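You operate a simulated robot arm through the tools that you are given. There is no shell and no other tool.

You are at the controls of a simulated robot arm. One attempt, no reset.

TASK
Tare the scale, weigh silica into the tub as the recipe card says, return the rest, shut the bin.
Fine: within 10 g of the card; the powder falls into water; the scoop goes back empty; no dust, no spill. Set down upright: powder scoop.
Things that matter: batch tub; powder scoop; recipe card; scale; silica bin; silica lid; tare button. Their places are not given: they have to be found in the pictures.

The check looks at the end state, three seconds after you hand in, the way a careful person would. Anything else that was tipped, shoved, dropped, spilled or broken makes it a failure.

THE ROBOT
A 6-joint arm with a two-finger parallel gripper, fixed in place. Base frame: the origin is on the floor under the middle of its stand, x ahead of it, y to its left, z up; the work surface is at about z = 82. Lengths are in cm, angles in rad, forces in N, time in s.
With the tool pointing down near the work surface it reaches from about 34 to 76 cm from the base axis. Its first joint turns from -1.152 to 1.152 rad. Payload 2.45 kg.
Tool frame: the origin (TCP) lies between the finger pads and is the grasp point; the fingertips stand 2.4 cm ahead of it; z points along the fingers, y is the line along which they close. The gripper opens to 6.8 cm. The fingers are 1.7 cm wide and 1 cm thick; the gripper's body (4 by 7 cm) begins 4.1 cm behind the TCP.
Orientation is that of the tool frame in the base frame, as a unit quaternion [x, y, z, w]. With the fingers straight down and closing along the base's y, the tool's x points along the base's -x, its y along +y and its z along -z.

THE INTERFACE
- The arm moves only by the tool drive_tool. Its argument "steps" is a list of rows, each a list of 3 entries, a list of its own where there are three numbers: the turn, a rotation vector about the base's x, y, z in rad, then the shift along the base's x, y, z in cm, then the gripper command, from -1 (shut) to 1 (fully open), values between in proportion. In form: [[[wx, wy, wz], [dx, dy, dz], jaw], ...]. A call has 1 to 20 rows; each row shifts and turns the commanded pose from where the row before left it. Rows are played at 5 a second. More than 5 cm and 0.15 rad between two rows, or a gripper value outside its range, and nothing of the call is played. Where a pose cannot be reached the arm comes as near as it can. A force on the tool above 40 N (or 10 N above the force at the start of the call, whichever is more), or a blocked arm, ends the call early, and 0.2 s more pass. The fingers move at their own pace (about 10.8 cm/s each) and stop on an object; they squeeze with about 31 N. The grip force told is the motor's: it shows also when the fingers shut on nothing. Time passes only in rows, and 0.2 s behind the last, so rows that do not move let the fingers close. The reply holds the time, the measured pose of the TCP, the force on the tool along the base axes, the opening and the grip force, in the units named above and with some noise, with the torque about the TCP (base axes, N m) and any sound that the robot's microphone picked up, and new pictures: "pictures" is both (left out), scene, wrist or none.
- Cameras (640 x 400 px; columns grow to the right, rows downward): "scene" is fixed at [15.94, 40.48, 146.89]; the picture's right is [-0.85, -0.53, 0.00], its down [-0.27, 0.44, -0.85] and it looks along [0.45, -0.72, -0.52] (base axes); focal length 214 px, centre (320, 200). "wrist" rides on the gripper at [8.4, 1.1, -7.5] in the tool frame; the picture's right is [-0.13, 0.99, 0.00], its down [-0.60, -0.08, -0.79] and it looks along [-0.79, -0.10, 0.61] (tool axes); focal length 251 px, centre (320, 200).
- point_at(camera, pixels): for up to 12 pixels [column, row] of the newest picture of that camera ("zoom" is the newest enlarged one), the place [x, y, z] in the base frame of the surface seen there, good to about 0.3 cm. It takes no simulated time.
- zoom(camera, box): a new picture of the part [left, top, right, bottom] of that camera's present view, enlarged. It takes no simulated time.
- job_done(): hands the job in; it is judged then, once.

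Leave the gripper open and the arm clear of the work at the hand-in unless told otherwise.

The tools are called after "Request:" as a command line: name --argument value ..., lists and objects as JSON in quotes. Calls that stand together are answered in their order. drive_tool: Moves the arm, as the interface text tells. Its arguments: {"type":"object","properties":{"steps":{"type":"array"},"pictures":{"type":"string","enum":["both","scene","wrist","none"]}},"required":["steps"]} The other tools are called the same way: point_at (camera, pixels) gives the place of the surface under pixels of a picture; zoom (camera, box) takes an enlarged picture of a part of a camera's view; job_done () hands the job in.

At the start:

```text
time: 0.0
position: [44.94, 5.53, 138.98]
tcp_rot: [-0.001, 1.0, 0.0, 0.001]
force: [-0.2, -0.5, -0.8]
torque: [-0.03, -0.01, 0.0]
width: 6.79
gripper_force: 0.0
```

scene: 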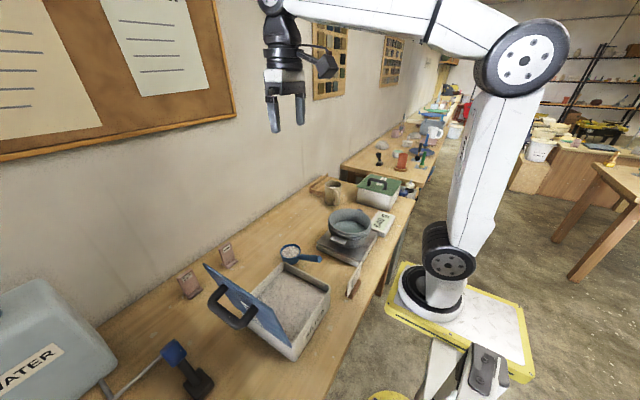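
wrist: 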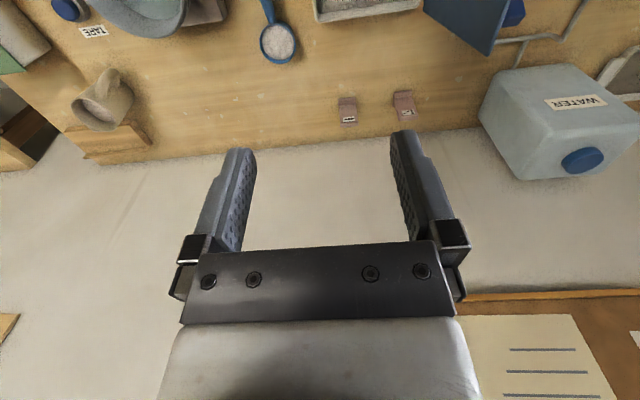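

I see a bench with a bin (open lid) at about (270,310), a scoop at (297,255), a tub on a scale at (347,230), small cards at (190,285) and (228,255), and a card at (352,280). I'll zoom in on these to read them before moving.

Request:
zoom --camera "scene" --box '[180, 230, 380, 370]'

Request:
zoom --camera "scene" --box '[290, 160, 430, 300]'

Request:
zoom --camera "scene" --box '[160, 230, 260, 310]'

Request:
zoom --camera "wrist" --box '[0, 0, 440, 160]'

```text
2.86 times, centred on (280, 300) of scene
```

zoom: 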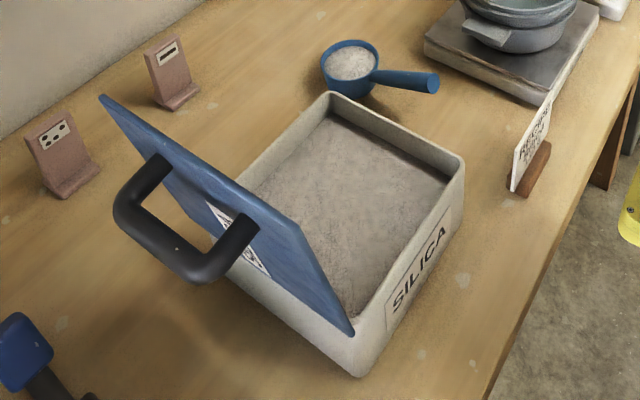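

```text
2.86 times, centred on (360, 230) of scene
```

zoom: 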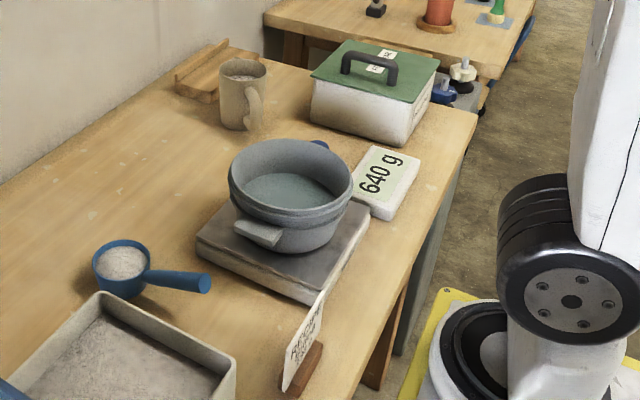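

```text
5.00 times, centred on (210, 270) of scene
```

zoom: 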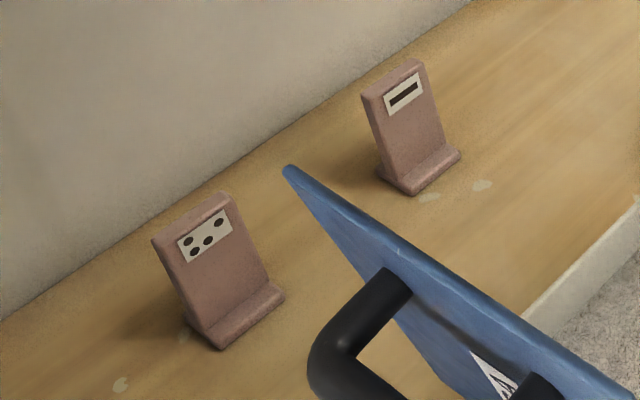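

```text
1.45 times, centred on (220, 80) of wrist
```

zoom: 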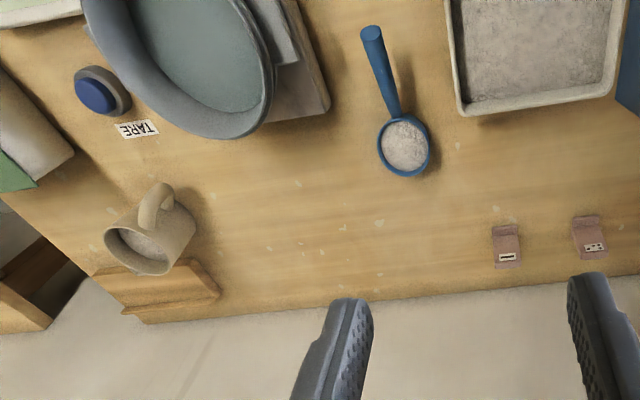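

The scale's display reads "640 g" (tub with water), the tare button is behind the tub, the scoop already holds powder, and the bin lid is propped open. I'll zoom in on the recipe card at (353,283), and measure positions.

Request:
zoom --camera "scene" --box '[336, 258, 372, 304]'

Request:
point_at --camera "scene" --pixels '[[353, 283], [382, 223], [349, 226], [290, 253], [318, 258], [288, 300], [207, 267], [302, 345], [230, 305], [336, 245], [350, 215], [346, 298]]'

Request:
point_at --camera "wrist" --pixels '[[66, 8], [94, 31], [277, 43], [268, 10], [262, 0], [348, 110], [404, 105], [365, 8], [318, 20], [418, 8], [100, 100], [480, 30]]'

```text
8.70 times, centred on (354, 281) of scene
```

zoom: 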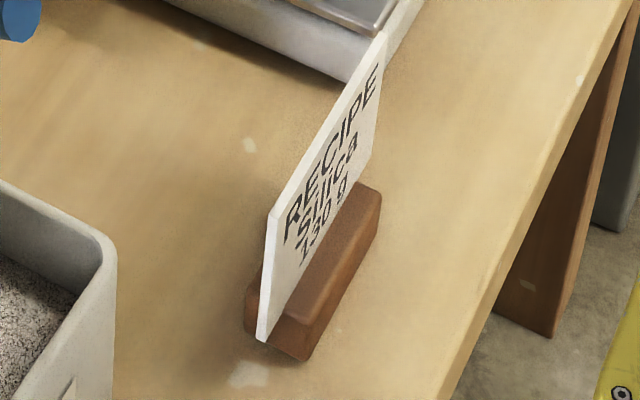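

```text
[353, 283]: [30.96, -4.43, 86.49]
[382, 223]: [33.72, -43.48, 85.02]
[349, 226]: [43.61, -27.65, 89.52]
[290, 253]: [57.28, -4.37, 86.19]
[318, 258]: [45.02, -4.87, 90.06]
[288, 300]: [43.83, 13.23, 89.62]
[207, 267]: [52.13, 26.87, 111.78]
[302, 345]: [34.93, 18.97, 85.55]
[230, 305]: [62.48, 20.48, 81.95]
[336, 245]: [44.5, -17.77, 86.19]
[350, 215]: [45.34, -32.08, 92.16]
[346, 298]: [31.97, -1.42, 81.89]
```

```text
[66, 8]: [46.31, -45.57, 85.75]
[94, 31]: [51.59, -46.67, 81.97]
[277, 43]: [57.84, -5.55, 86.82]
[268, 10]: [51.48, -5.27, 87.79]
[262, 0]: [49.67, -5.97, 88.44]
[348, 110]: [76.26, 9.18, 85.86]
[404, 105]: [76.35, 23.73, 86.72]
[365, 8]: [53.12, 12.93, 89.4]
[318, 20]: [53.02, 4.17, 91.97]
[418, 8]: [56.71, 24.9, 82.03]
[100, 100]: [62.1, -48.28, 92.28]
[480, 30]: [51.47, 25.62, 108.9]
```

The card reads "RECIPE / Silica / 1?0 g". I'll zoom tighter on the number to be sure of the digit.

Request:
zoom --camera "scene" --box '[350, 276, 358, 288]'

Request:
zoom --camera "scene" --box '[362, 205, 402, 240]'

Request:
zoom --camera "scene" --box '[0, 0, 240, 160]'

Request:
zoom --camera "scene" --box '[270, 235, 330, 275]'

```text
16.00 times, centred on (354, 282) of scene
```

zoom: 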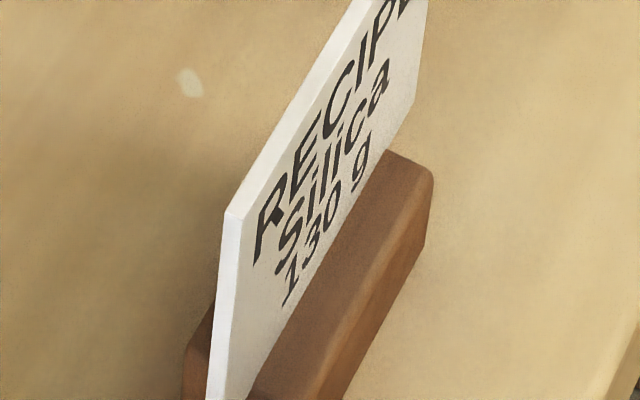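

```text
11.43 times, centred on (382, 222) of scene
```

zoom: 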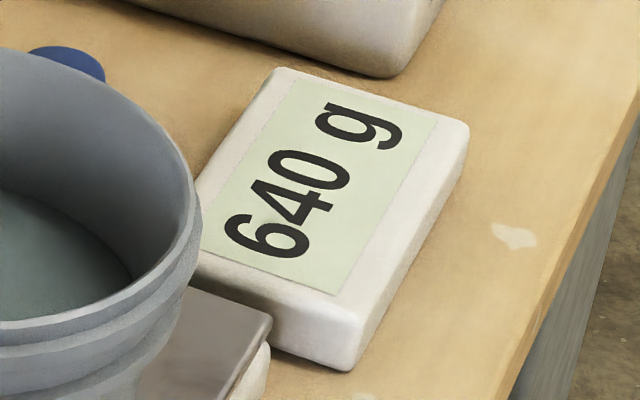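

```text
2.50 times, centred on (120, 80) of scene
```

zoom: 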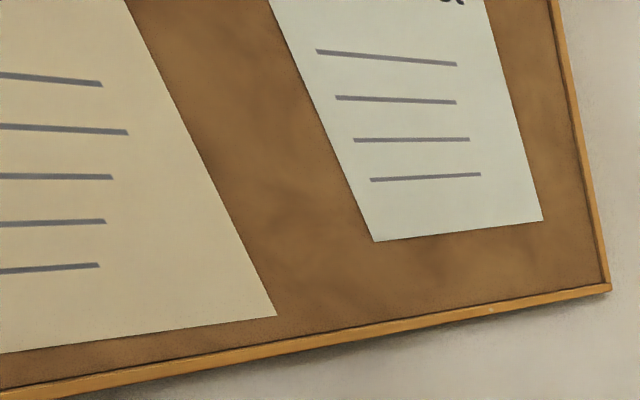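

```text
10.00 times, centred on (300, 255) of scene
```

zoom: 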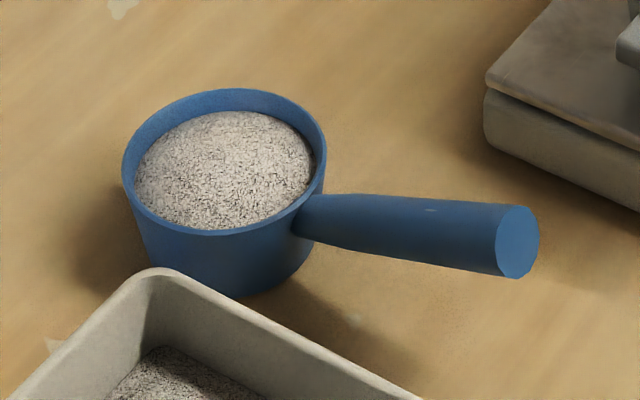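

The card clearly says 130 g. Now I'll measure the geometry precisely: first the scoop in a zoomed picture (the last zoom is of the scoop).

Request:
point_at --camera "zoom" --pixels '[[517, 240], [480, 225], [400, 215], [320, 210], [225, 160], [130, 160], [318, 150], [225, 95], [215, 232], [220, 290], [180, 280], [290, 265]]'

Request:
zoom --camera "scene" --box '[195, 255, 345, 365]'

```text
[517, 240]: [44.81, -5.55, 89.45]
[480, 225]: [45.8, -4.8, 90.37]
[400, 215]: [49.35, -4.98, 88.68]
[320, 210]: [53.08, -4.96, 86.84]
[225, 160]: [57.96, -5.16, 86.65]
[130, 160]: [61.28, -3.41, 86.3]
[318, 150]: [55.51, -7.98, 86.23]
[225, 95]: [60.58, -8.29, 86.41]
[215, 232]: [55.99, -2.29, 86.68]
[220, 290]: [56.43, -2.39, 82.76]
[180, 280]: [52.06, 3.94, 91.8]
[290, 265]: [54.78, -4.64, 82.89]
```

```text
3.64 times, centred on (270, 310) of scene
```

zoom: 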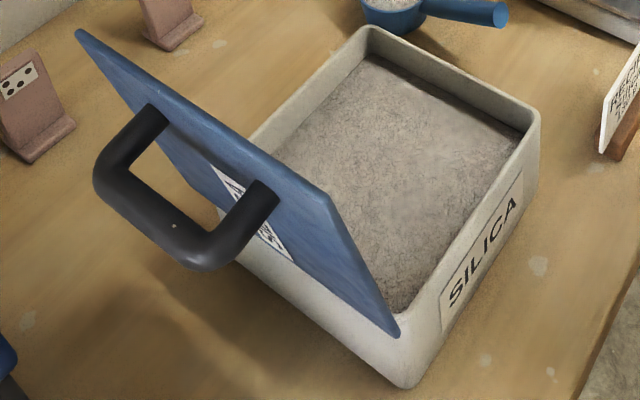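

Scoop: cup centre about (58,-5), rim z≈86.7, handle rising toward the robot to (44.8,-5.2,~89.5). Now measure bin and lid points.

Request:
point_at --camera "zoom" --pixels '[[370, 32], [535, 112], [400, 330], [440, 200], [370, 120], [80, 35], [320, 195], [255, 130], [160, 115], [265, 195], [110, 180], [190, 260]]'

Request:
point_at --camera "zoom" --pixels '[[200, 140], [240, 200], [350, 260], [390, 318], [120, 75], [405, 385], [210, 190], [140, 210], [360, 290], [300, 270], [330, 60], [500, 80]]'

Request:
zoom --camera "scene" --box '[300, 190, 400, 280]'

```text
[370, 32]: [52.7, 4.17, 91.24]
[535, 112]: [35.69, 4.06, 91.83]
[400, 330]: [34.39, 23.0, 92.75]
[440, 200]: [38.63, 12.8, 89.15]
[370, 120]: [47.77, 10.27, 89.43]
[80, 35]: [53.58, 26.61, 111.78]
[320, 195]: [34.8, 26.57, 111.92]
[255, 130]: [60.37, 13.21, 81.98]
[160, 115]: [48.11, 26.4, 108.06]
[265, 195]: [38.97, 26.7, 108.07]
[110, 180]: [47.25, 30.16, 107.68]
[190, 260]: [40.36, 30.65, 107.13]
```

```text
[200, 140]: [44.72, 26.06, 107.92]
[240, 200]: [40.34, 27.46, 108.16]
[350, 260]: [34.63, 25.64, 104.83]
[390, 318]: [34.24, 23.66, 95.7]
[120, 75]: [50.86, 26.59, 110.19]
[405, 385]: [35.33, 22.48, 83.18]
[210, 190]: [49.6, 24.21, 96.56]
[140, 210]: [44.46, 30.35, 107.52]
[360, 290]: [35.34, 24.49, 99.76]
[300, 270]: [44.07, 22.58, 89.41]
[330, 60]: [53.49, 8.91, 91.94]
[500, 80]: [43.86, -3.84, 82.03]
```

```text
4.44 times, centred on (350, 235) of scene
```

zoom: 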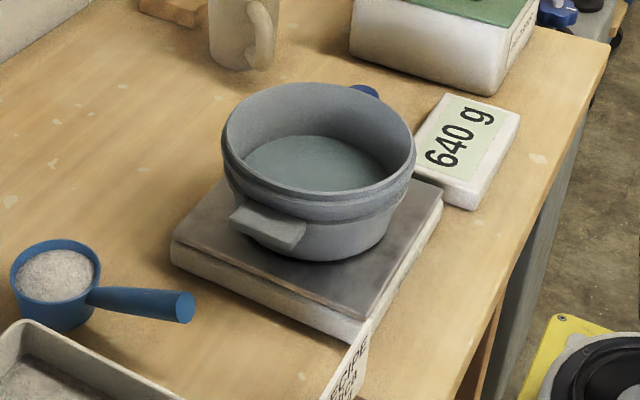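

Bin: about x 35–53, y 4–23, rim z≈91.8, powder z≈89.4; lid hinged at y≈23, leaning back to y≈26.6 at z≈112, handle bar at y≈30.3, z≈107.3. Now measure tub, scale and tare button in the current zoom.

Request:
point_at --camera "zoom" --pixels '[[224, 140], [412, 165], [305, 84], [325, 210], [315, 165], [270, 222], [365, 88], [190, 225], [360, 325], [430, 200], [465, 130], [250, 30]]'

Request:
point_at --camera "wrist" --pixels '[[66, 3], [66, 12], [58, 8], [76, 8], [150, 15], [184, 10], [120, 8], [222, 15], [300, 40], [330, 20], [110, 70], [130, 105]]'

```text
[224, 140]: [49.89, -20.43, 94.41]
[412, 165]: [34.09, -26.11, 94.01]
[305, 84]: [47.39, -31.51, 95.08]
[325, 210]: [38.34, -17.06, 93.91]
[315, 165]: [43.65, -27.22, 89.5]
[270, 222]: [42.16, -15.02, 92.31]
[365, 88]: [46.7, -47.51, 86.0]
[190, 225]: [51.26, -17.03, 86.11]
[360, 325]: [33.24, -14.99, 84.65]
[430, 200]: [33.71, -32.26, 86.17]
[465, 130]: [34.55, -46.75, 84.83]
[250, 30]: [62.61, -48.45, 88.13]
```

```text
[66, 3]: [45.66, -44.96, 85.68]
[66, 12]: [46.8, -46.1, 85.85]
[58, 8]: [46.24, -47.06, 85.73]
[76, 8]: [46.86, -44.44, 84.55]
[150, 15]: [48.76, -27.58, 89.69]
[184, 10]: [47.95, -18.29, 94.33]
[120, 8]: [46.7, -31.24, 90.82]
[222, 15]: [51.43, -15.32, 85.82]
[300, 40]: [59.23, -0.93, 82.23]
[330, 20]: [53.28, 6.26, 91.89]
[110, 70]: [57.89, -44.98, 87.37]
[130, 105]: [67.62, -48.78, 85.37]
```

Tub: centre ≈(42.3,-24.9), rim z≈94.5, radius ≈8.5, water z≈89.5. Tare button ≈(46.4,-45.8), top z≈85.8. Before moving, I check the nearby green box corners.

Request:
zoom --camera "scene" --box '[310, 165, 430, 245]'

Request:
point_at --camera "scene" --pixels '[[358, 190], [393, 200], [415, 180], [376, 178], [392, 208], [334, 190], [345, 195], [322, 185], [360, 213]]'

```text
5.00 times, centred on (370, 205) of scene
```

zoom: 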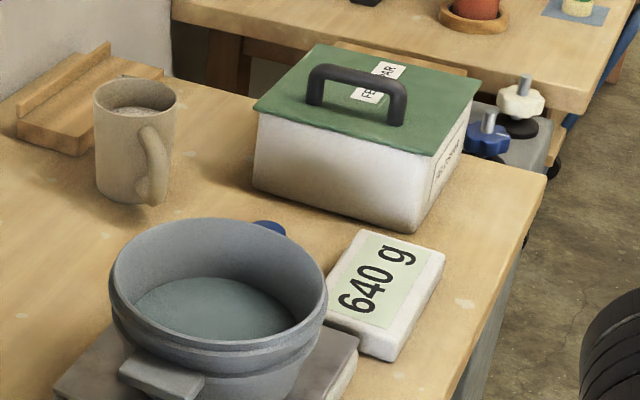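

```text
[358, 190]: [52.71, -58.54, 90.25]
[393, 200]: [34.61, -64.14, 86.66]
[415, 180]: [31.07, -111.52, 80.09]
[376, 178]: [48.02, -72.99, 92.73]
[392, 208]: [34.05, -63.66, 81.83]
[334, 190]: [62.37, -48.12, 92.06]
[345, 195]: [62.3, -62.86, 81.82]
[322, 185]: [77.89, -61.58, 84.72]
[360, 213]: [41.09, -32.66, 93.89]
```

All clear. I move to above the tare button with the fingers shut (11 rows), ending near (46.4,-45.7,109), then look.

Request:
drive_tool --steps '[[[0, 0, 0], [0.13, -4.66, -2.0], -1], [[0, 0, 0], [0.13, -4.66, -2.0], -1], [[0, 0, 0], [0.13, -4.66, -2.0], -1], [[0, 0, 0], [0.13, -4.66, -2.0], -1], [[0, 0, 0], [0.13, -4.66, -2.0], -1], [[0, 0, 0], [0.13, -4.66, -2.0], -1], [[0, 0, 0], [0.13, -4.66, -2.0], -1], [[0, 0, 0], [0.13, -4.66, -2.0], -1], [[0, 0, 0], [0.13, -4.66, -3.0], -1], [[0, 0, 0], [0.13, -4.66, -4.0], -1], [[0, 0, 0], [0.13, -4.66, -4.0], -1], [[0, 0, 0], [0, 0, -4.0], -1], [[0, 0, 0], [0, 0, 0], -1]]'

```text
refused: row 1 steps farther than a row can; nothing moved
```

The combined step was slightly above 5 cm; I shorten it.

Request:
drive_tool --steps '[[[0, 0, 0], [0.12, -4.27, -2.0], -1], [[0, 0, 0], [0.12, -4.27, -2.0], -1], [[0, 0, 0], [0.12, -4.27, -2.0], -1], [[0, 0, 0], [0.12, -4.27, -2.0], -1], [[0, 0, 0], [0.12, -4.27, -2.0], -1], [[0, 0, 0], [0.12, -4.27, -2.0], -1], [[0, 0, 0], [0.12, -4.27, -2.0], -1], [[0, 0, 0], [0.12, -4.27, -2.0], -1], [[0, 0, 0], [0.12, -4.27, -2.0], -1], [[0, 0, 0], [0.12, -4.27, -2.0], -1], [[0, 0, 0], [0.12, -4.27, -2.5], -1], [[0, 0, 0], [0.12, -4.27, -2.5], -1], [[0, 0, 0], [0, 0, -4.0], -1], [[0, 0, 0], [0, 0, 0], -1]]'

```text
time: 3.0
position: [46.36, -45.6, 110.12]
tcp_rot: [0.0, 1.0, 0.001, 0.001]
force: [-0.1, -0.6, 0.1]
torque: [-0.02, -0.02, -0.01]
width: 0.0
gripper_force: 23.6
```

scene: 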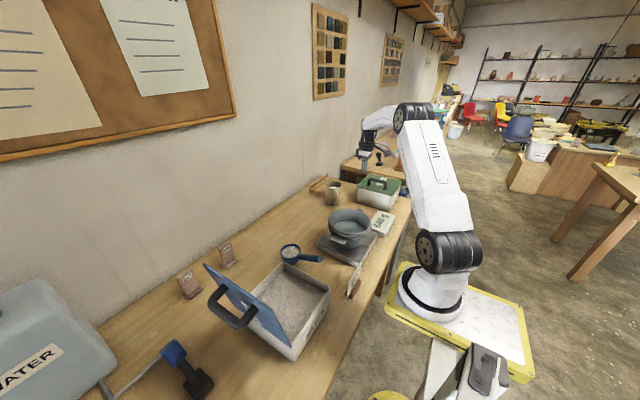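
wrist: 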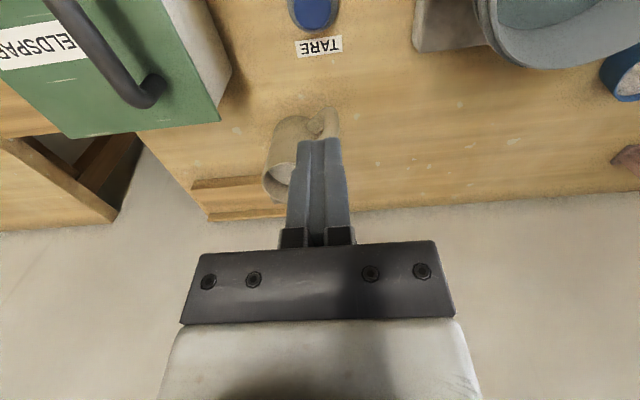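

The arm is above the button; button at wrist pixel (312,10). I measure it again.

Request:
point_at --camera "wrist" --pixels '[[314, 8], [300, 8], [328, 8], [314, 18], [314, 24], [318, 45]]'

Request:
zoom --camera "scene" --box '[320, 100, 430, 245]'

```text
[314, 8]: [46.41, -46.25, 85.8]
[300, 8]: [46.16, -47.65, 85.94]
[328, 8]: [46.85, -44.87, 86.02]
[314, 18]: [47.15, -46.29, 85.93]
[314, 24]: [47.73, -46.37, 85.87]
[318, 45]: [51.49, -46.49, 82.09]
```

```text
2.76 times, centred on (375, 172) of scene
```

zoom: 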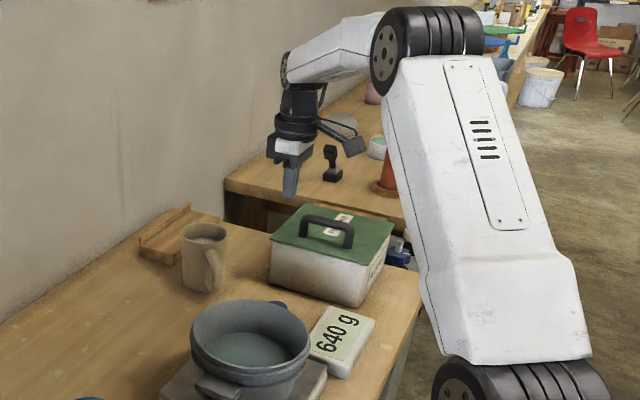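

Button centre ≈(46.3,-46.25), top z≈85.9, so contact at TCP z≈88.3. I descend to z≈90 first.

Request:
drive_tool --steps '[[[0, 0, 0], [0, -0.65, -3.0], -1], [[0, 0, 0], [0, 0, -4.0], -1], [[0, 0, 0], [0, 0, -4.0], -1], [[0, 0, 0], [0, 0, -4.0], -1], [[0, 0, 0], [0, 0, -3.0], -1], [[0, 0, 0], [0, 0, -1.5], -1], [[0, 0, 0], [0, 0, 0], -1]]'

```text
time: 4.6
position: [46.36, -46.27, 90.53]
tcp_rot: [0.0, 1.0, 0.0, 0.001]
force: [0.0, 1.4, 0.3]
torque: [-0.01, -0.03, 0.02]
width: 0.0
gripper_force: 23.4
```

scene: 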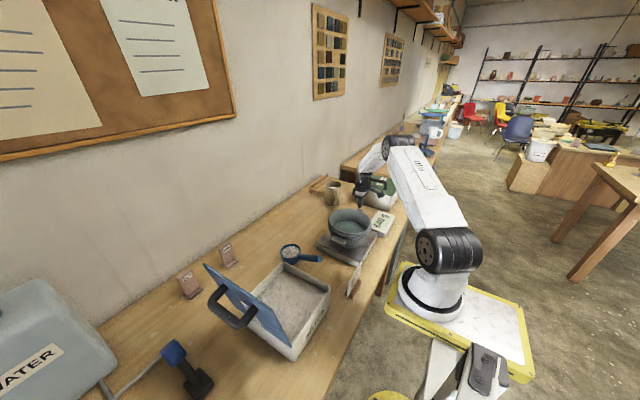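
wrist: 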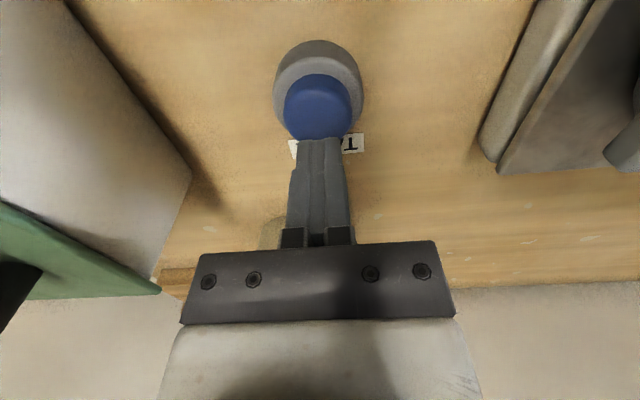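

Fingertips are right above the blue button. I press down slowly in small rows.

Request:
drive_tool --steps '[[[0, 0, 0], [0, 0, -1.0], -1], [[0, 0, 0], [0, 0, -0.7], -1], [[0, 0, 0], [0, 0, -0.4], -1], [[0, 0, 0], [0, 0, -0.3], -1], [[0, 0, 0], [0, 0, -0.2], -1], [[0, 0, 0], [0, 0, 0], -1]]'

```text
time: 6.0
position: [46.43, -46.36, 87.9]
tcp_rot: [-0.001, 1.0, -0.001, 0.0]
force: [-0.6, 0.9, 1.7]
torque: [-0.02, 0.0, -0.01]
width: 0.0
gripper_force: 23.2
```

scene: 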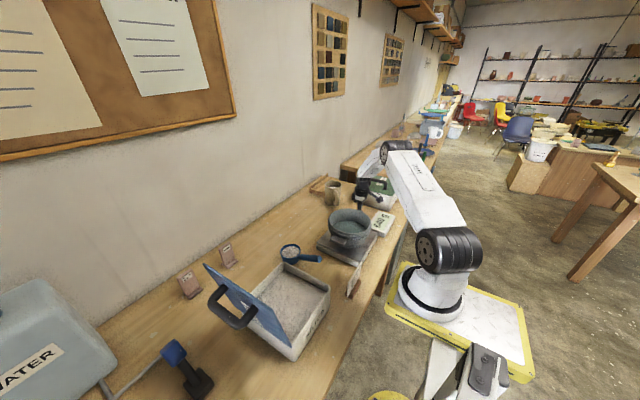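
wrist: 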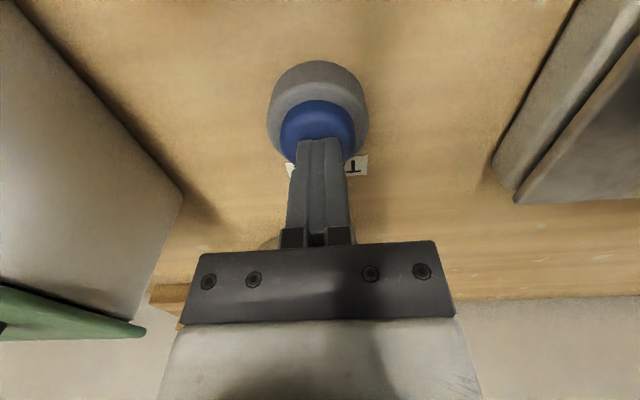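

Slight contact (1.7 N) and no beep yet; the display should still read 640. I press a little further.

Request:
drive_tool --steps '[[[0, 0, 0], [0, 0, -0.2], -1], [[0, 0, 0], [0, 0, -0.2], -1], [[0, 0, 0], [0, 0, 0], -1]]'

Request:
zoom --camera "scene" --box '[340, 180, 420, 245]'

```text
time: 6.8
position: [46.37, -46.37, 87.57]
tcp_rot: [0.0, 1.0, 0.001, 0.001]
force: [0.2, 1.1, 2.0]
torque: [0.0, -0.03, -0.02]
width: 0.01
gripper_force: 23.0
heard: click
```

scene: 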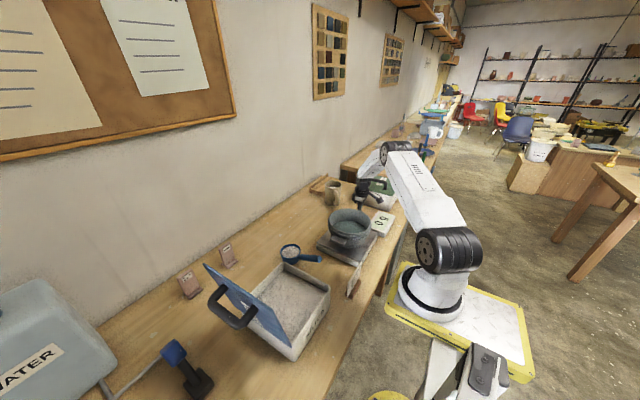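
wrist: 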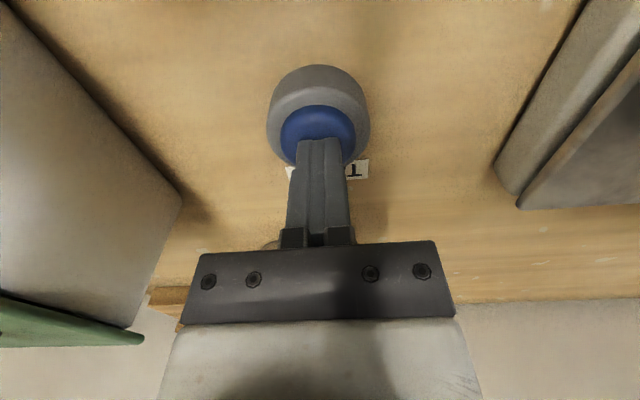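

```text
6.15 times, centred on (380, 212) of scene
```

zoom: 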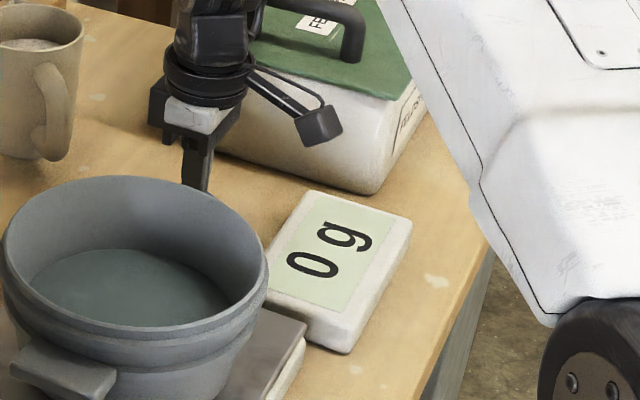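

The scale clicked and now reads 0 g. I lift off the button and go to a free height; then I test in free air (z≈110, over the tub's near side) which roll angles the wrist can reach, since pouring will need the scoop rolled about its handle (base x).

Request:
drive_tool --steps '[[[0, 0, 0], [0, 0, 2.0], -1], [[0, 0, 0], [0, 0, 4.0], -1], [[0, 0, 0], [0, 0, 4.5], -1], [[0, 0, 0], [0, 0, 4.5], -1], [[0, 0, 0], [0, 0, 4.5], -1], [[0, 0, 0], [0, 0, 3.5], -1], [[0, 0, 0], [-2.08, 4.28, 0], -1], [[0, 0, 0], [-2.08, 4.28, 0], -1], [[0, 0, 0], [-2.08, 4.28, 0], -1], [[0, 0, 0], [-2.08, 4.28, 0], -1], [[0, 0, 0], [-2.08, 4.28, 0], -1], [[-0.13, 0, 0], [0, 0, 0], -1], [[-0.13, 0, 0], [0, 0, 0], -1], [[-0.13, 0, 0], [0, 0, 0], -1], [[-0.13, 0, 0], [0, 0, 0], -1], [[0, 0, 0], [0, 0, 0], -1]]'

Request:
zoom --camera "scene" --box '[340, 180, 420, 245]'

```text
time: 10.2
position: [36.03, -24.93, 110.59]
tcp_rot: [0.0, 0.966, -0.258, 0.001]
force: [0.7, -1.0, 0.2]
torque: [0.0, 0.01, 0.0]
width: 0.0
gripper_force: 23.5
```

scene: 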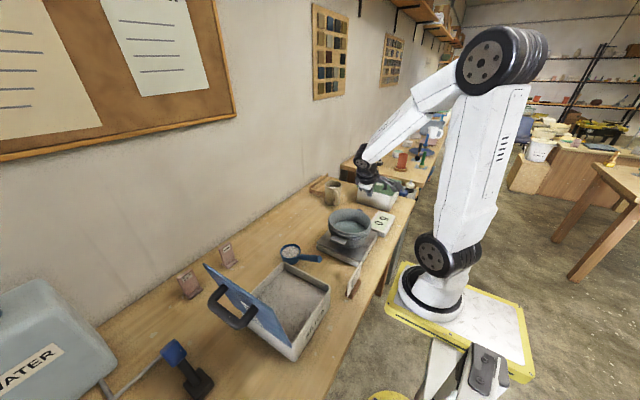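
wrist: 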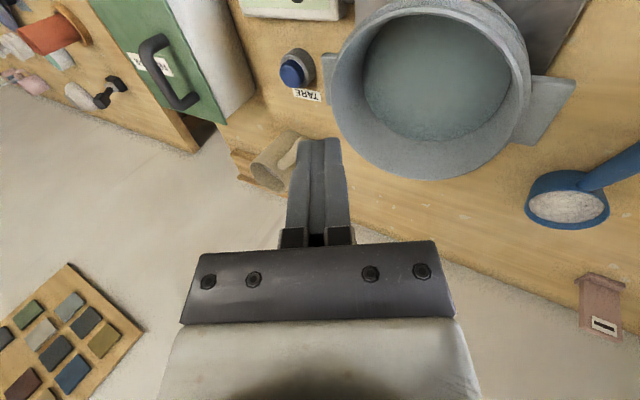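

```text
6.15 times, centred on (380, 212) of scene
```

zoom: 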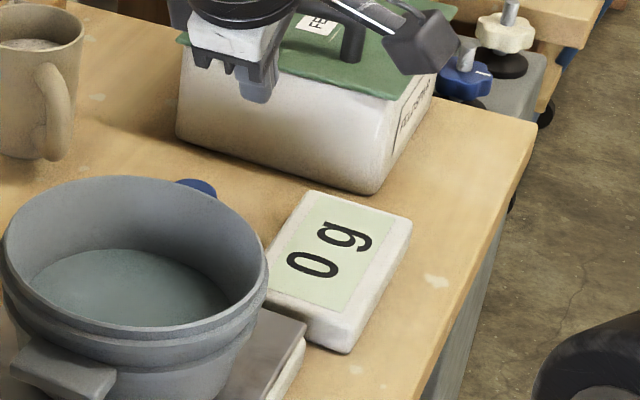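

Pre-roll of about -30° was reached exactly. Now I roll the other way in steps to see how far the wrist follows (to about +90°).

Request:
drive_tool --steps '[[[0.14, 0, 0], [0, 0, 0], -1], [[0.14, 0, 0], [0, 0, 0], -1], [[0.14, 0, 0], [0, 0, 0], -1], [[0.14, 0, 0], [0, 0, 0], -1], [[0.14, 0, 0], [0, 0, 0], -1], [[0.14, 0, 0], [0, 0, 0], -1], [[0.14, 0, 0], [0, 0, 0], -1], [[0.14, 0, 0], [0, 0, 0], -1], [[0.14, 0, 0], [0, 0, 0], -1], [[0.14, 0, 0], [0, 0, 0], -1], [[0.14, 0, 0], [0, 0, 0], -1], [[0.14, 0, 0], [0, 0, 0], -1], [[0.14, 0, 0], [0, 0, 0], -1], [[0.14, 0, 0], [0, 0, 0], -1], [[0.14, 0, 0], [0, 0, 0], -1], [[0, 0, 0], [0, 0, 0], -1]]'

```text
time: 13.6
position: [35.12, -20.33, 107.03]
tcp_rot: [0.002, 0.705, 0.709, 0.001]
force: [0.3, -0.2, 0.0]
torque: [-0.02, -0.02, -0.02]
width: 0.01
gripper_force: 23.3
out of reach, approached as far as the arm can: row 14, 15
```

scene: 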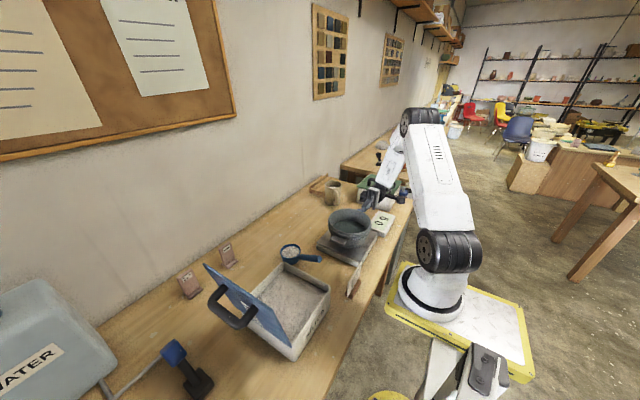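
wrist: 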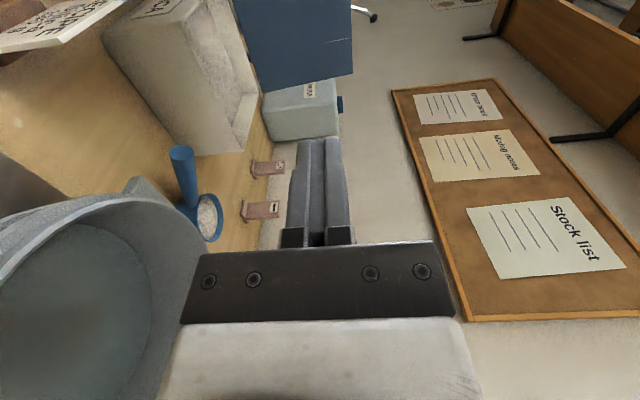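

The wrist reaches roughly +75…80° here; beyond that it drifts. I roll back to straight down, then move over the bin's near side and test the roll with the tool yawed +30° (to see how I can empty the scoop there). Lid top is at y≈26, z≈112, so I stay at y≈9.

Request:
drive_tool --steps '[[[-0.1317, 0, 0], [0, 0, 0], -1], [[-0.1317, 0, 0], [0, 0, 0], -1], [[-0.1317, 0, 0], [0, 0, 0], -1], [[-0.1317, 0, 0], [0, 0, 0], -1], [[-0.1317, 0, 0], [0, 0, 0], -1], [[-0.1317, 0, 0], [0, 0, 0], -1], [[-0.1317, 0, 0], [0, 0, 0], -1], [[-0.1317, 0, 0], [0, 0, 0], -1], [[-0.1317, 0, 0], [0, 0, 0], -1], [[-0.1317, 0, 0], [0, 0, 0], -1], [[-0.1317, 0, 0], [0, 0, 0], -1], [[-0.1317, 0, 0], [0, 0, 0], -1], [[0, 0, 0], [0, 0, 0], -1]]' --pictures "none"

```text
time: 16.4
position: [35.18, -20.23, 107.01]
tcp_rot: [0.0, 1.0, -0.002, 0.002]
force: [0.7, -0.2, -0.2]
torque: [-0.01, 0.02, 0.01]
width: 0.0
gripper_force: 23.8
```

Straight down again at (35.2,-20.2,107). Now move to (39,9,109) yawing +0.52.

Request:
drive_tool --steps '[[[0, 0, 0.075], [0.543, 4.17, 0.3], -1], [[0, 0, 0.075], [0.543, 4.17, 0.3], -1], [[0, 0, 0.075], [0.543, 4.17, 0.3], -1], [[0, 0, 0.075], [0.543, 4.17, 0.3], -1], [[0, 0, 0.075], [0.543, 4.17, 0.3], -1], [[0, 0, 0.075], [0.543, 4.17, 0.3], -1], [[0, 0, 0.075], [0.543, 4.17, 0.3], -1], [[0.113, 0.065, 0], [0, 0, 0], -1], [[0.113, 0.065, 0], [0, 0, 0], -1], [[0.113, 0.065, 0], [0, 0, 0], -1], [[0.113, 0.065, 0], [0, 0, 0], -1], [[0.113, 0.065, 0], [0, 0, 0], -1], [[0.113, 0.065, 0], [0, 0, 0], -1], [[0.113, 0.065, 0], [0, 0, 0], -1], [[0.113, 0.065, 0], [0, 0, 0], -1], [[0.113, 0.065, 0], [0, 0, 0], -1], [[0.113, 0.065, 0], [0, 0, 0], -1], [[0, 0, 0], [0, 0, 0], -1]]'

```text
time: 20.2
position: [38.97, 8.82, 109.13]
tcp_rot: [-0.205, 0.769, 0.586, -0.155]
force: [1.2, -0.8, 0.2]
torque: [0.03, -0.01, 0.0]
width: 0.02
gripper_force: 23.1
```

scene: 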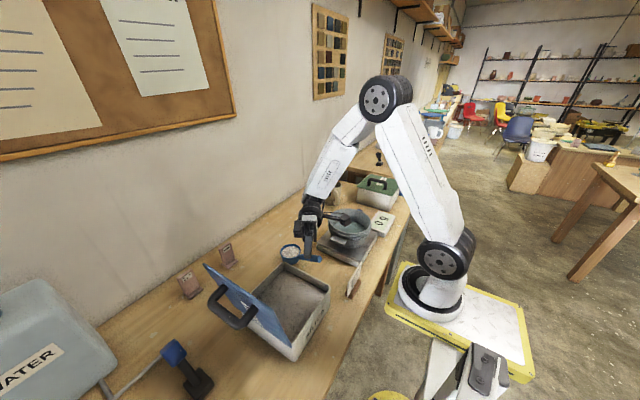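
wrist: 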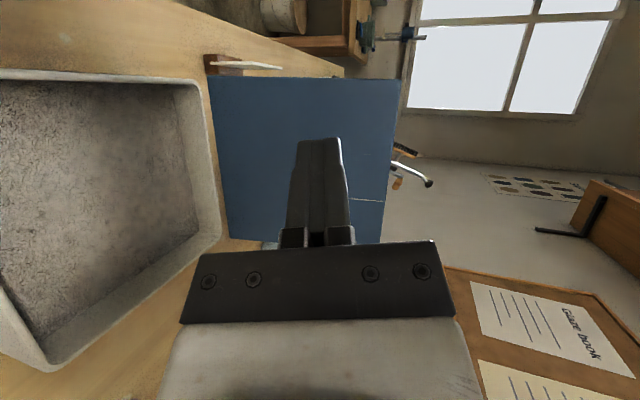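

75° reached exactly here. I continue to ~120° to see if it still follows.

Request:
drive_tool --steps '[[[0.113, 0.065, 0], [0, 0, 0], -1], [[0.113, 0.065, 0], [0, 0, 0], -1], [[0.113, 0.065, 0], [0, 0, 0], -1], [[0.113, 0.065, 0], [0, 0, 0], -1], [[0.113, 0.065, 0], [0, 0, 0], -1], [[0.113, 0.065, 0], [0, 0, 0], -1], [[0, 0, 0], [0, 0, 0], -1]]'

```text
time: 21.8
position: [31.38, 10.6, 104.22]
tcp_rot: [-0.131, 0.496, 0.83, -0.218]
force: [0.1, -0.4, -0.2]
torque: [-0.01, -0.02, 0.01]
width: 0.0
gripper_force: 23.4
out of reach, approached as far as the arm can: row 5, 6
```

scene: 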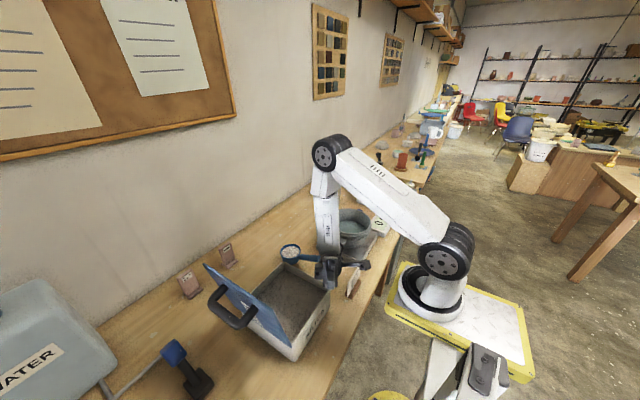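
wrist: 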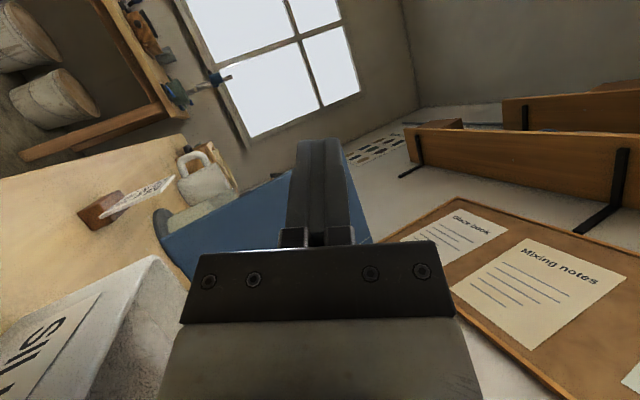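

The roll follows to about 105° before the arm drifts; with a -30° pre-rolled grasp that would be ~135° of scoop tilt — enough. I roll back to straight down while moving out to x≈40.

Request:
drive_tool --steps '[[[-0.1117, -0.0644, 0], [0.5, -0.3, 0.3], -1], [[-0.1117, -0.0644, 0], [0.5, -0.3, 0.3], -1], [[-0.1117, -0.0644, 0], [0.5, -0.3, 0.3], -1], [[-0.1117, -0.0644, 0], [0.5, -0.3, 0.3], -1], [[-0.1117, -0.0644, 0], [0.5, -0.3, 0.3], -1], [[-0.1117, -0.0644, 0], [0.5, -0.3, 0.3], -1], [[-0.1117, -0.0644, 0], [0.5, -0.3, 0.3], -1], [[-0.1117, -0.0644, 0], [0.5, -0.3, 0.3], -1], [[-0.1117, -0.0644, 0], [0.5, -0.3, 0.3], -1], [[-0.1117, -0.0644, 0], [0.5, -0.3, 0.3], -1], [[-0.1117, -0.0644, 0], [0.5, -0.3, 0.3], -1], [[-0.1117, -0.0644, 0], [0.5, -0.3, 0.3], -1], [[-0.1117, -0.0644, 0], [0.5, -0.3, 0.3], -1], [[-0.1117, -0.0644, 0], [0.5, -0.3, 0.3], -1], [[-0.1117, -0.0644, 0], [0.5, -0.3, 0.3], -1], [[-0.1117, -0.0644, 0], [0.5, -0.3, 0.3], -1], [[0, 0, 0], [0, 0, 0], 0.3]]' --pictures "none"

```text
time: 25.4
position: [39.41, 5.66, 108.95]
tcp_rot: [-0.26, 0.966, 0.009, -0.001]
force: [0.4, 0.6, -0.3]
torque: [-0.01, -0.01, -0.03]
width: 4.4
gripper_force: 0.1
```

Now I un-yaw and move above the scoop handle at about (48,-5.3,107) to look at it.

Request:
drive_tool --steps '[[[0, 0, -0.131], [2.15, -2.75, -0.5], 0.3], [[0, 0, -0.131], [2.15, -2.75, -0.5], 0.3], [[0, 0, -0.131], [2.15, -2.75, -0.5], 0.3], [[0, 0, -0.131], [2.15, -2.75, -0.5], 0.3], [[0, 0, 0], [0, 0, 0], 0.3]]'

```text
time: 26.6
position: [48.0, -5.11, 106.96]
tcp_rot: [0.0, 1.0, 0.009, 0.002]
force: [-0.3, -0.7, 0.1]
torque: [-0.02, 0.01, -0.06]
width: 4.43
gripper_force: 0.1
```

scene: 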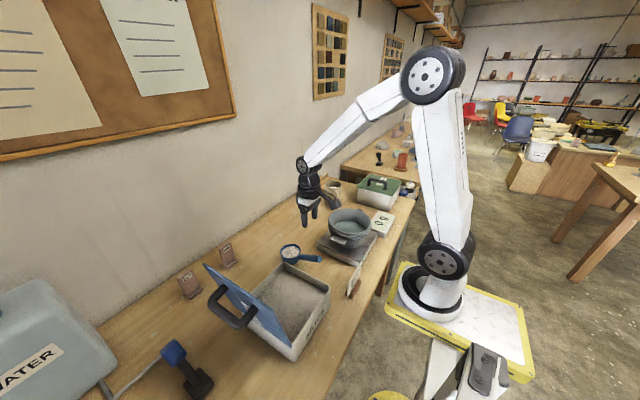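
wrist: 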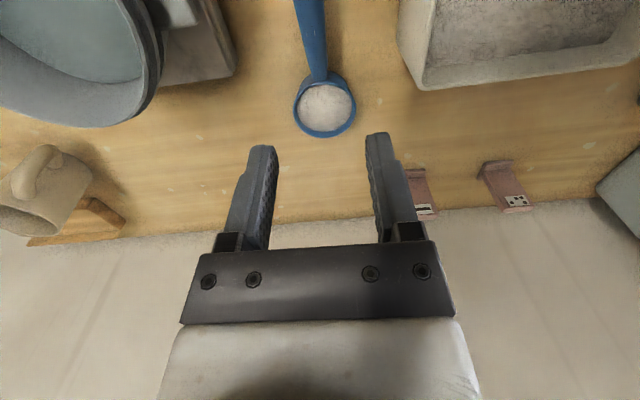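

The scoop is visible in the wrist view: cup at (325,108), handle going up to (305,0). I measure points along the handle's edges and the rim.

Request:
point_at --camera "wrist" --pixels '[[318, 70], [315, 55], [312, 35], [309, 15], [307, 3], [301, 35], [323, 35], [295, 108], [356, 108], [325, 136], [325, 75], [325, 105]]'

Request:
zoom --camera "wrist" --box '[250, 0, 400, 150]'

```text
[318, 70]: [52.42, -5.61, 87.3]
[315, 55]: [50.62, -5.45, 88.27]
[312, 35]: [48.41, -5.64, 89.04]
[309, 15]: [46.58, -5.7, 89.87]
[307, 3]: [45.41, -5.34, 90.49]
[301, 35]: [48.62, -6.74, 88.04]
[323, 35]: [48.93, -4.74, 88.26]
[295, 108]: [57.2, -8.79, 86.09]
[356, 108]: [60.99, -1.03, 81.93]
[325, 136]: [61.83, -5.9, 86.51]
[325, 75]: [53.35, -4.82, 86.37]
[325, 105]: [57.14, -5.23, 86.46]
```

```text
2.67 times, centred on (325, 75) of wrist
```

zoom: 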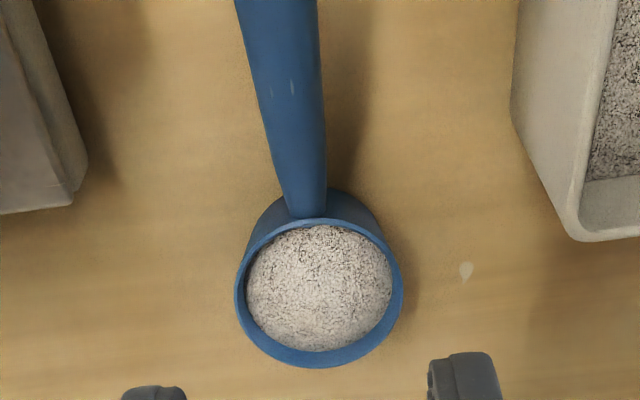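

Handle: axis at y≈-5.55, top z≈88.3 at x=50.6 (slope ~24°, diameter ~2), so axis z≈87.2 at x=50.5. I pre-roll the tool by -0.5 rad (body leaning to +y, away from the tub) and come in along the tool axis, stopping a few cm before grasp.

Request:
drive_tool --steps '[[[-0.1295, 0, 0], [0.63, 1.8, -1.45], 0.2], [[-0.1295, 0, 0], [0.63, 1.8, -1.45], 0.2], [[-0.1295, 0, 0], [0.63, 1.8, -1.45], 0.2], [[-0.1295, 0, 0], [0.63, 1.8, -1.45], 0.2], [[0, 0, 0], [0, -1.92, -3.51], 0.2], [[0, 0, 0], [0, -1.92, -3.51], 0.2], [[0, 0, 0], [0, -1.2, -2.2], 0.2], [[0, 0, 0], [0, 0, 0], 0.2]]'

```text
time: 28.4
position: [50.46, -3.02, 91.93]
tcp_rot: [-0.002, 0.969, -0.247, 0.001]
force: [0.3, 0.0, -0.4]
torque: [0.0, 0.01, -0.01]
width: 4.09
gripper_force: 0.0
```

scene: 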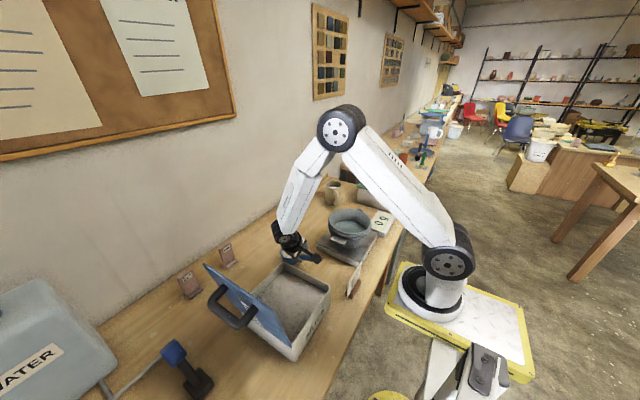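
wrist: 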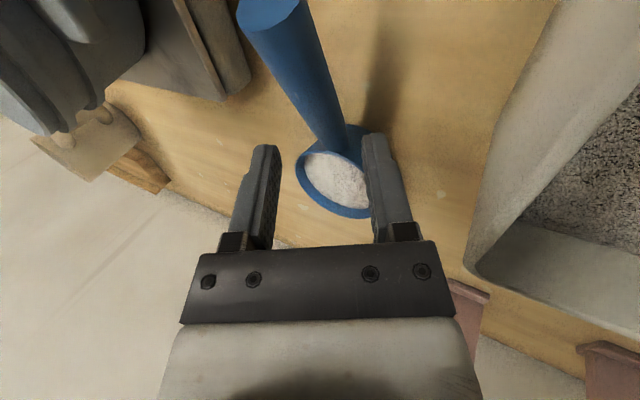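

The handle runs between the open fingers. I check the handle's position once more in this close view before closing in.

Request:
point_at --camera "wrist" --pixels '[[318, 90], [300, 60], [280, 20], [330, 115], [345, 140], [302, 100], [338, 90], [265, 15], [300, 30]]'

Request:
zoom --camera "scene" --box '[250, 210, 350, 280]'

```text
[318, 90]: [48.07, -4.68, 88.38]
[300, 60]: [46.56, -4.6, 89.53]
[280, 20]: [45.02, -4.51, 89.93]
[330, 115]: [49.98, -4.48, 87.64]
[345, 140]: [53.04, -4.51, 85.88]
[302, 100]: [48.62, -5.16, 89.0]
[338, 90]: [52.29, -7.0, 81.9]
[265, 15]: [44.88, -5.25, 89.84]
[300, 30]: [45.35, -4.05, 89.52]
```

```text
5.71 times, centred on (300, 245) of scene
```

zoom: 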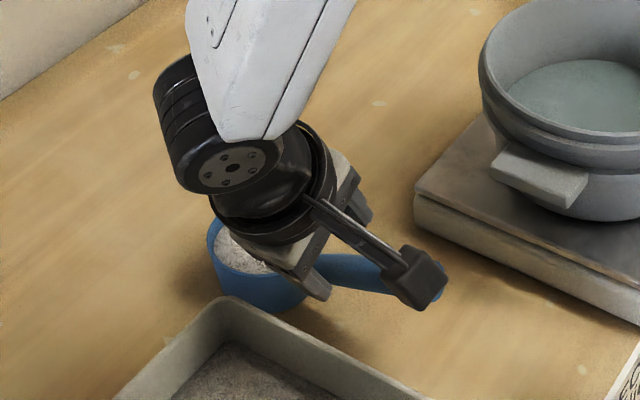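

Handle axis ≈ (50.5,-5.45,87.1). I advance the remaining ~5.4 cm slowly, then close the fingers on the handle and wait.

Request:
drive_tool --steps '[[[0, 0, 0], [0, -0.9, -1.8], 0.2], [[0, 0, 0], [0, -0.8, -1.6], 0.2], [[0, 0, 0], [0, -0.5, -1.0], 0.2], [[0, 0, 0], [0.05, -0.23, -0.43], 0.2], [[0, 0, 0], [0, 0, 0], 0.2]]'

```text
time: 29.6
position: [50.66, -5.43, 87.04]
tcp_rot: [-0.002, 0.969, -0.247, 0.001]
force: [0.5, 0.8, -0.5]
torque: [0.0, 0.0, -0.03]
width: 4.11
gripper_force: 0.0
```

scene: 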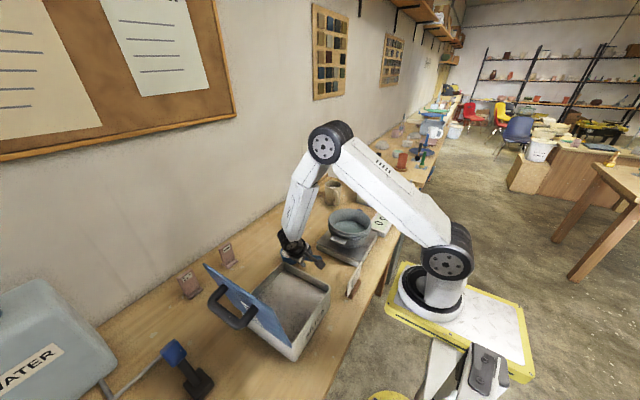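
wrist: 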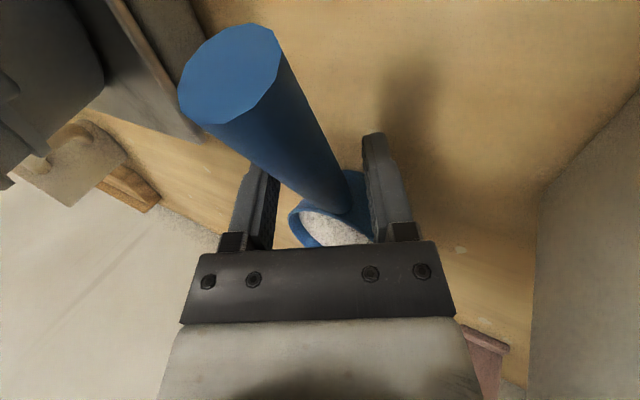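

The handle is between the fingers with no contact force. Closing now.

Request:
drive_tool --steps '[[[0, 0, 0], [0, 0, 0], 0.0], [[0, 0, 0], [0, 0, 0], -0.2], [[0, 0, 0], [0, 0, 0], -0.35], [[0, 0, 0], [0, 0, 0], -0.5], [[0, 0, 0], [0, 0, 0], -1], [[0, 0, 0], [0, 0, 0], -1], [[0, 0, 0], [0, 0, 0], -1]]'

Request:
zoom --camera "wrist" --box '[160, 0, 480, 260]'

```text
time: 31.2
position: [50.52, -5.45, 87.16]
tcp_rot: [-0.002, 0.969, -0.247, 0.001]
force: [-1.0, -0.7, -3.0]
torque: [0.05, 0.14, 0.01]
width: 2.34
gripper_force: 31.2
```

scene: 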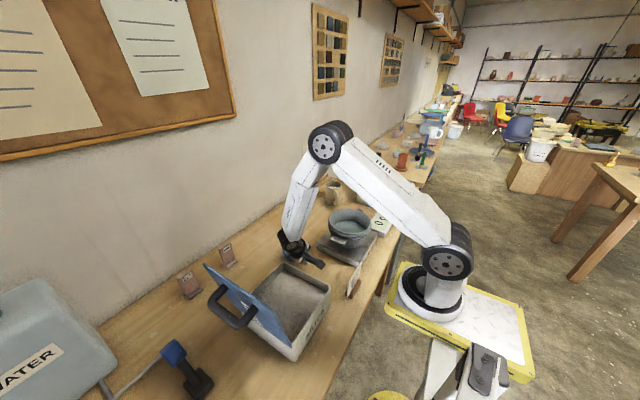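
wrist: 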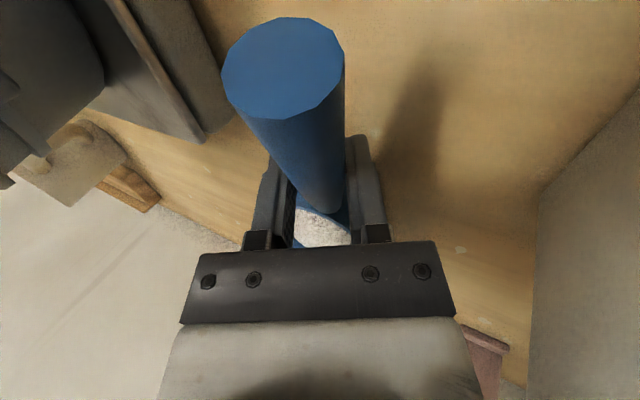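

```text
1.54 times, centred on (320, 130) of wrist
```

zoom: 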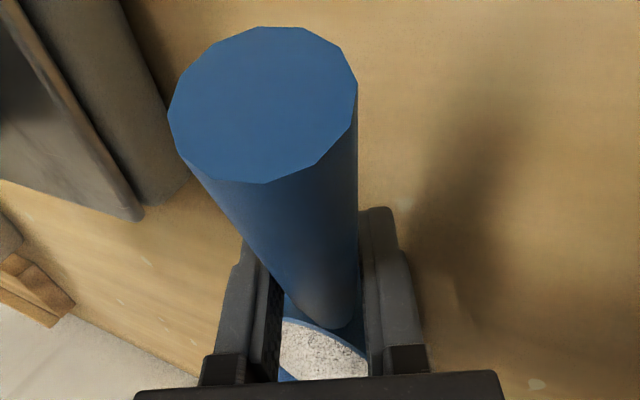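

Gripped, opening 2.34 (handle diameter). I check the scoop's position and level after the grip.

Request:
point_at --camera "wrist" --pixels '[[283, 65], [300, 150], [320, 195], [240, 65], [330, 65], [322, 235]]'

Request:
zoom --camera "scene" --box '[265, 225, 335, 275]'

```text
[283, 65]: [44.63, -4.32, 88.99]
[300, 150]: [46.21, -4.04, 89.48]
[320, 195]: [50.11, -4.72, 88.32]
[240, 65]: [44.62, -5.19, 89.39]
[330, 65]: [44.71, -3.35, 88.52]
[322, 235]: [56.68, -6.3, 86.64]
```

```text
8.00 times, centred on (300, 250) of scene
```

zoom: 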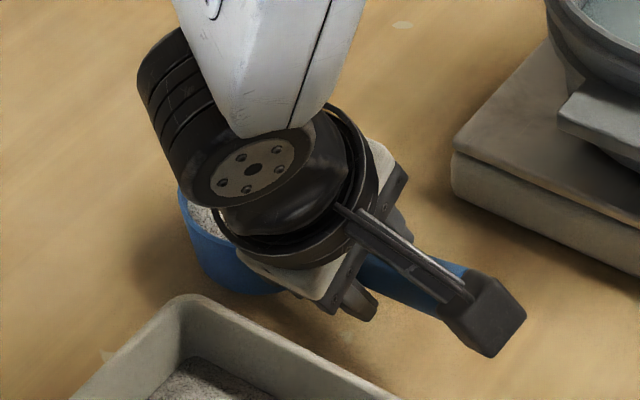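

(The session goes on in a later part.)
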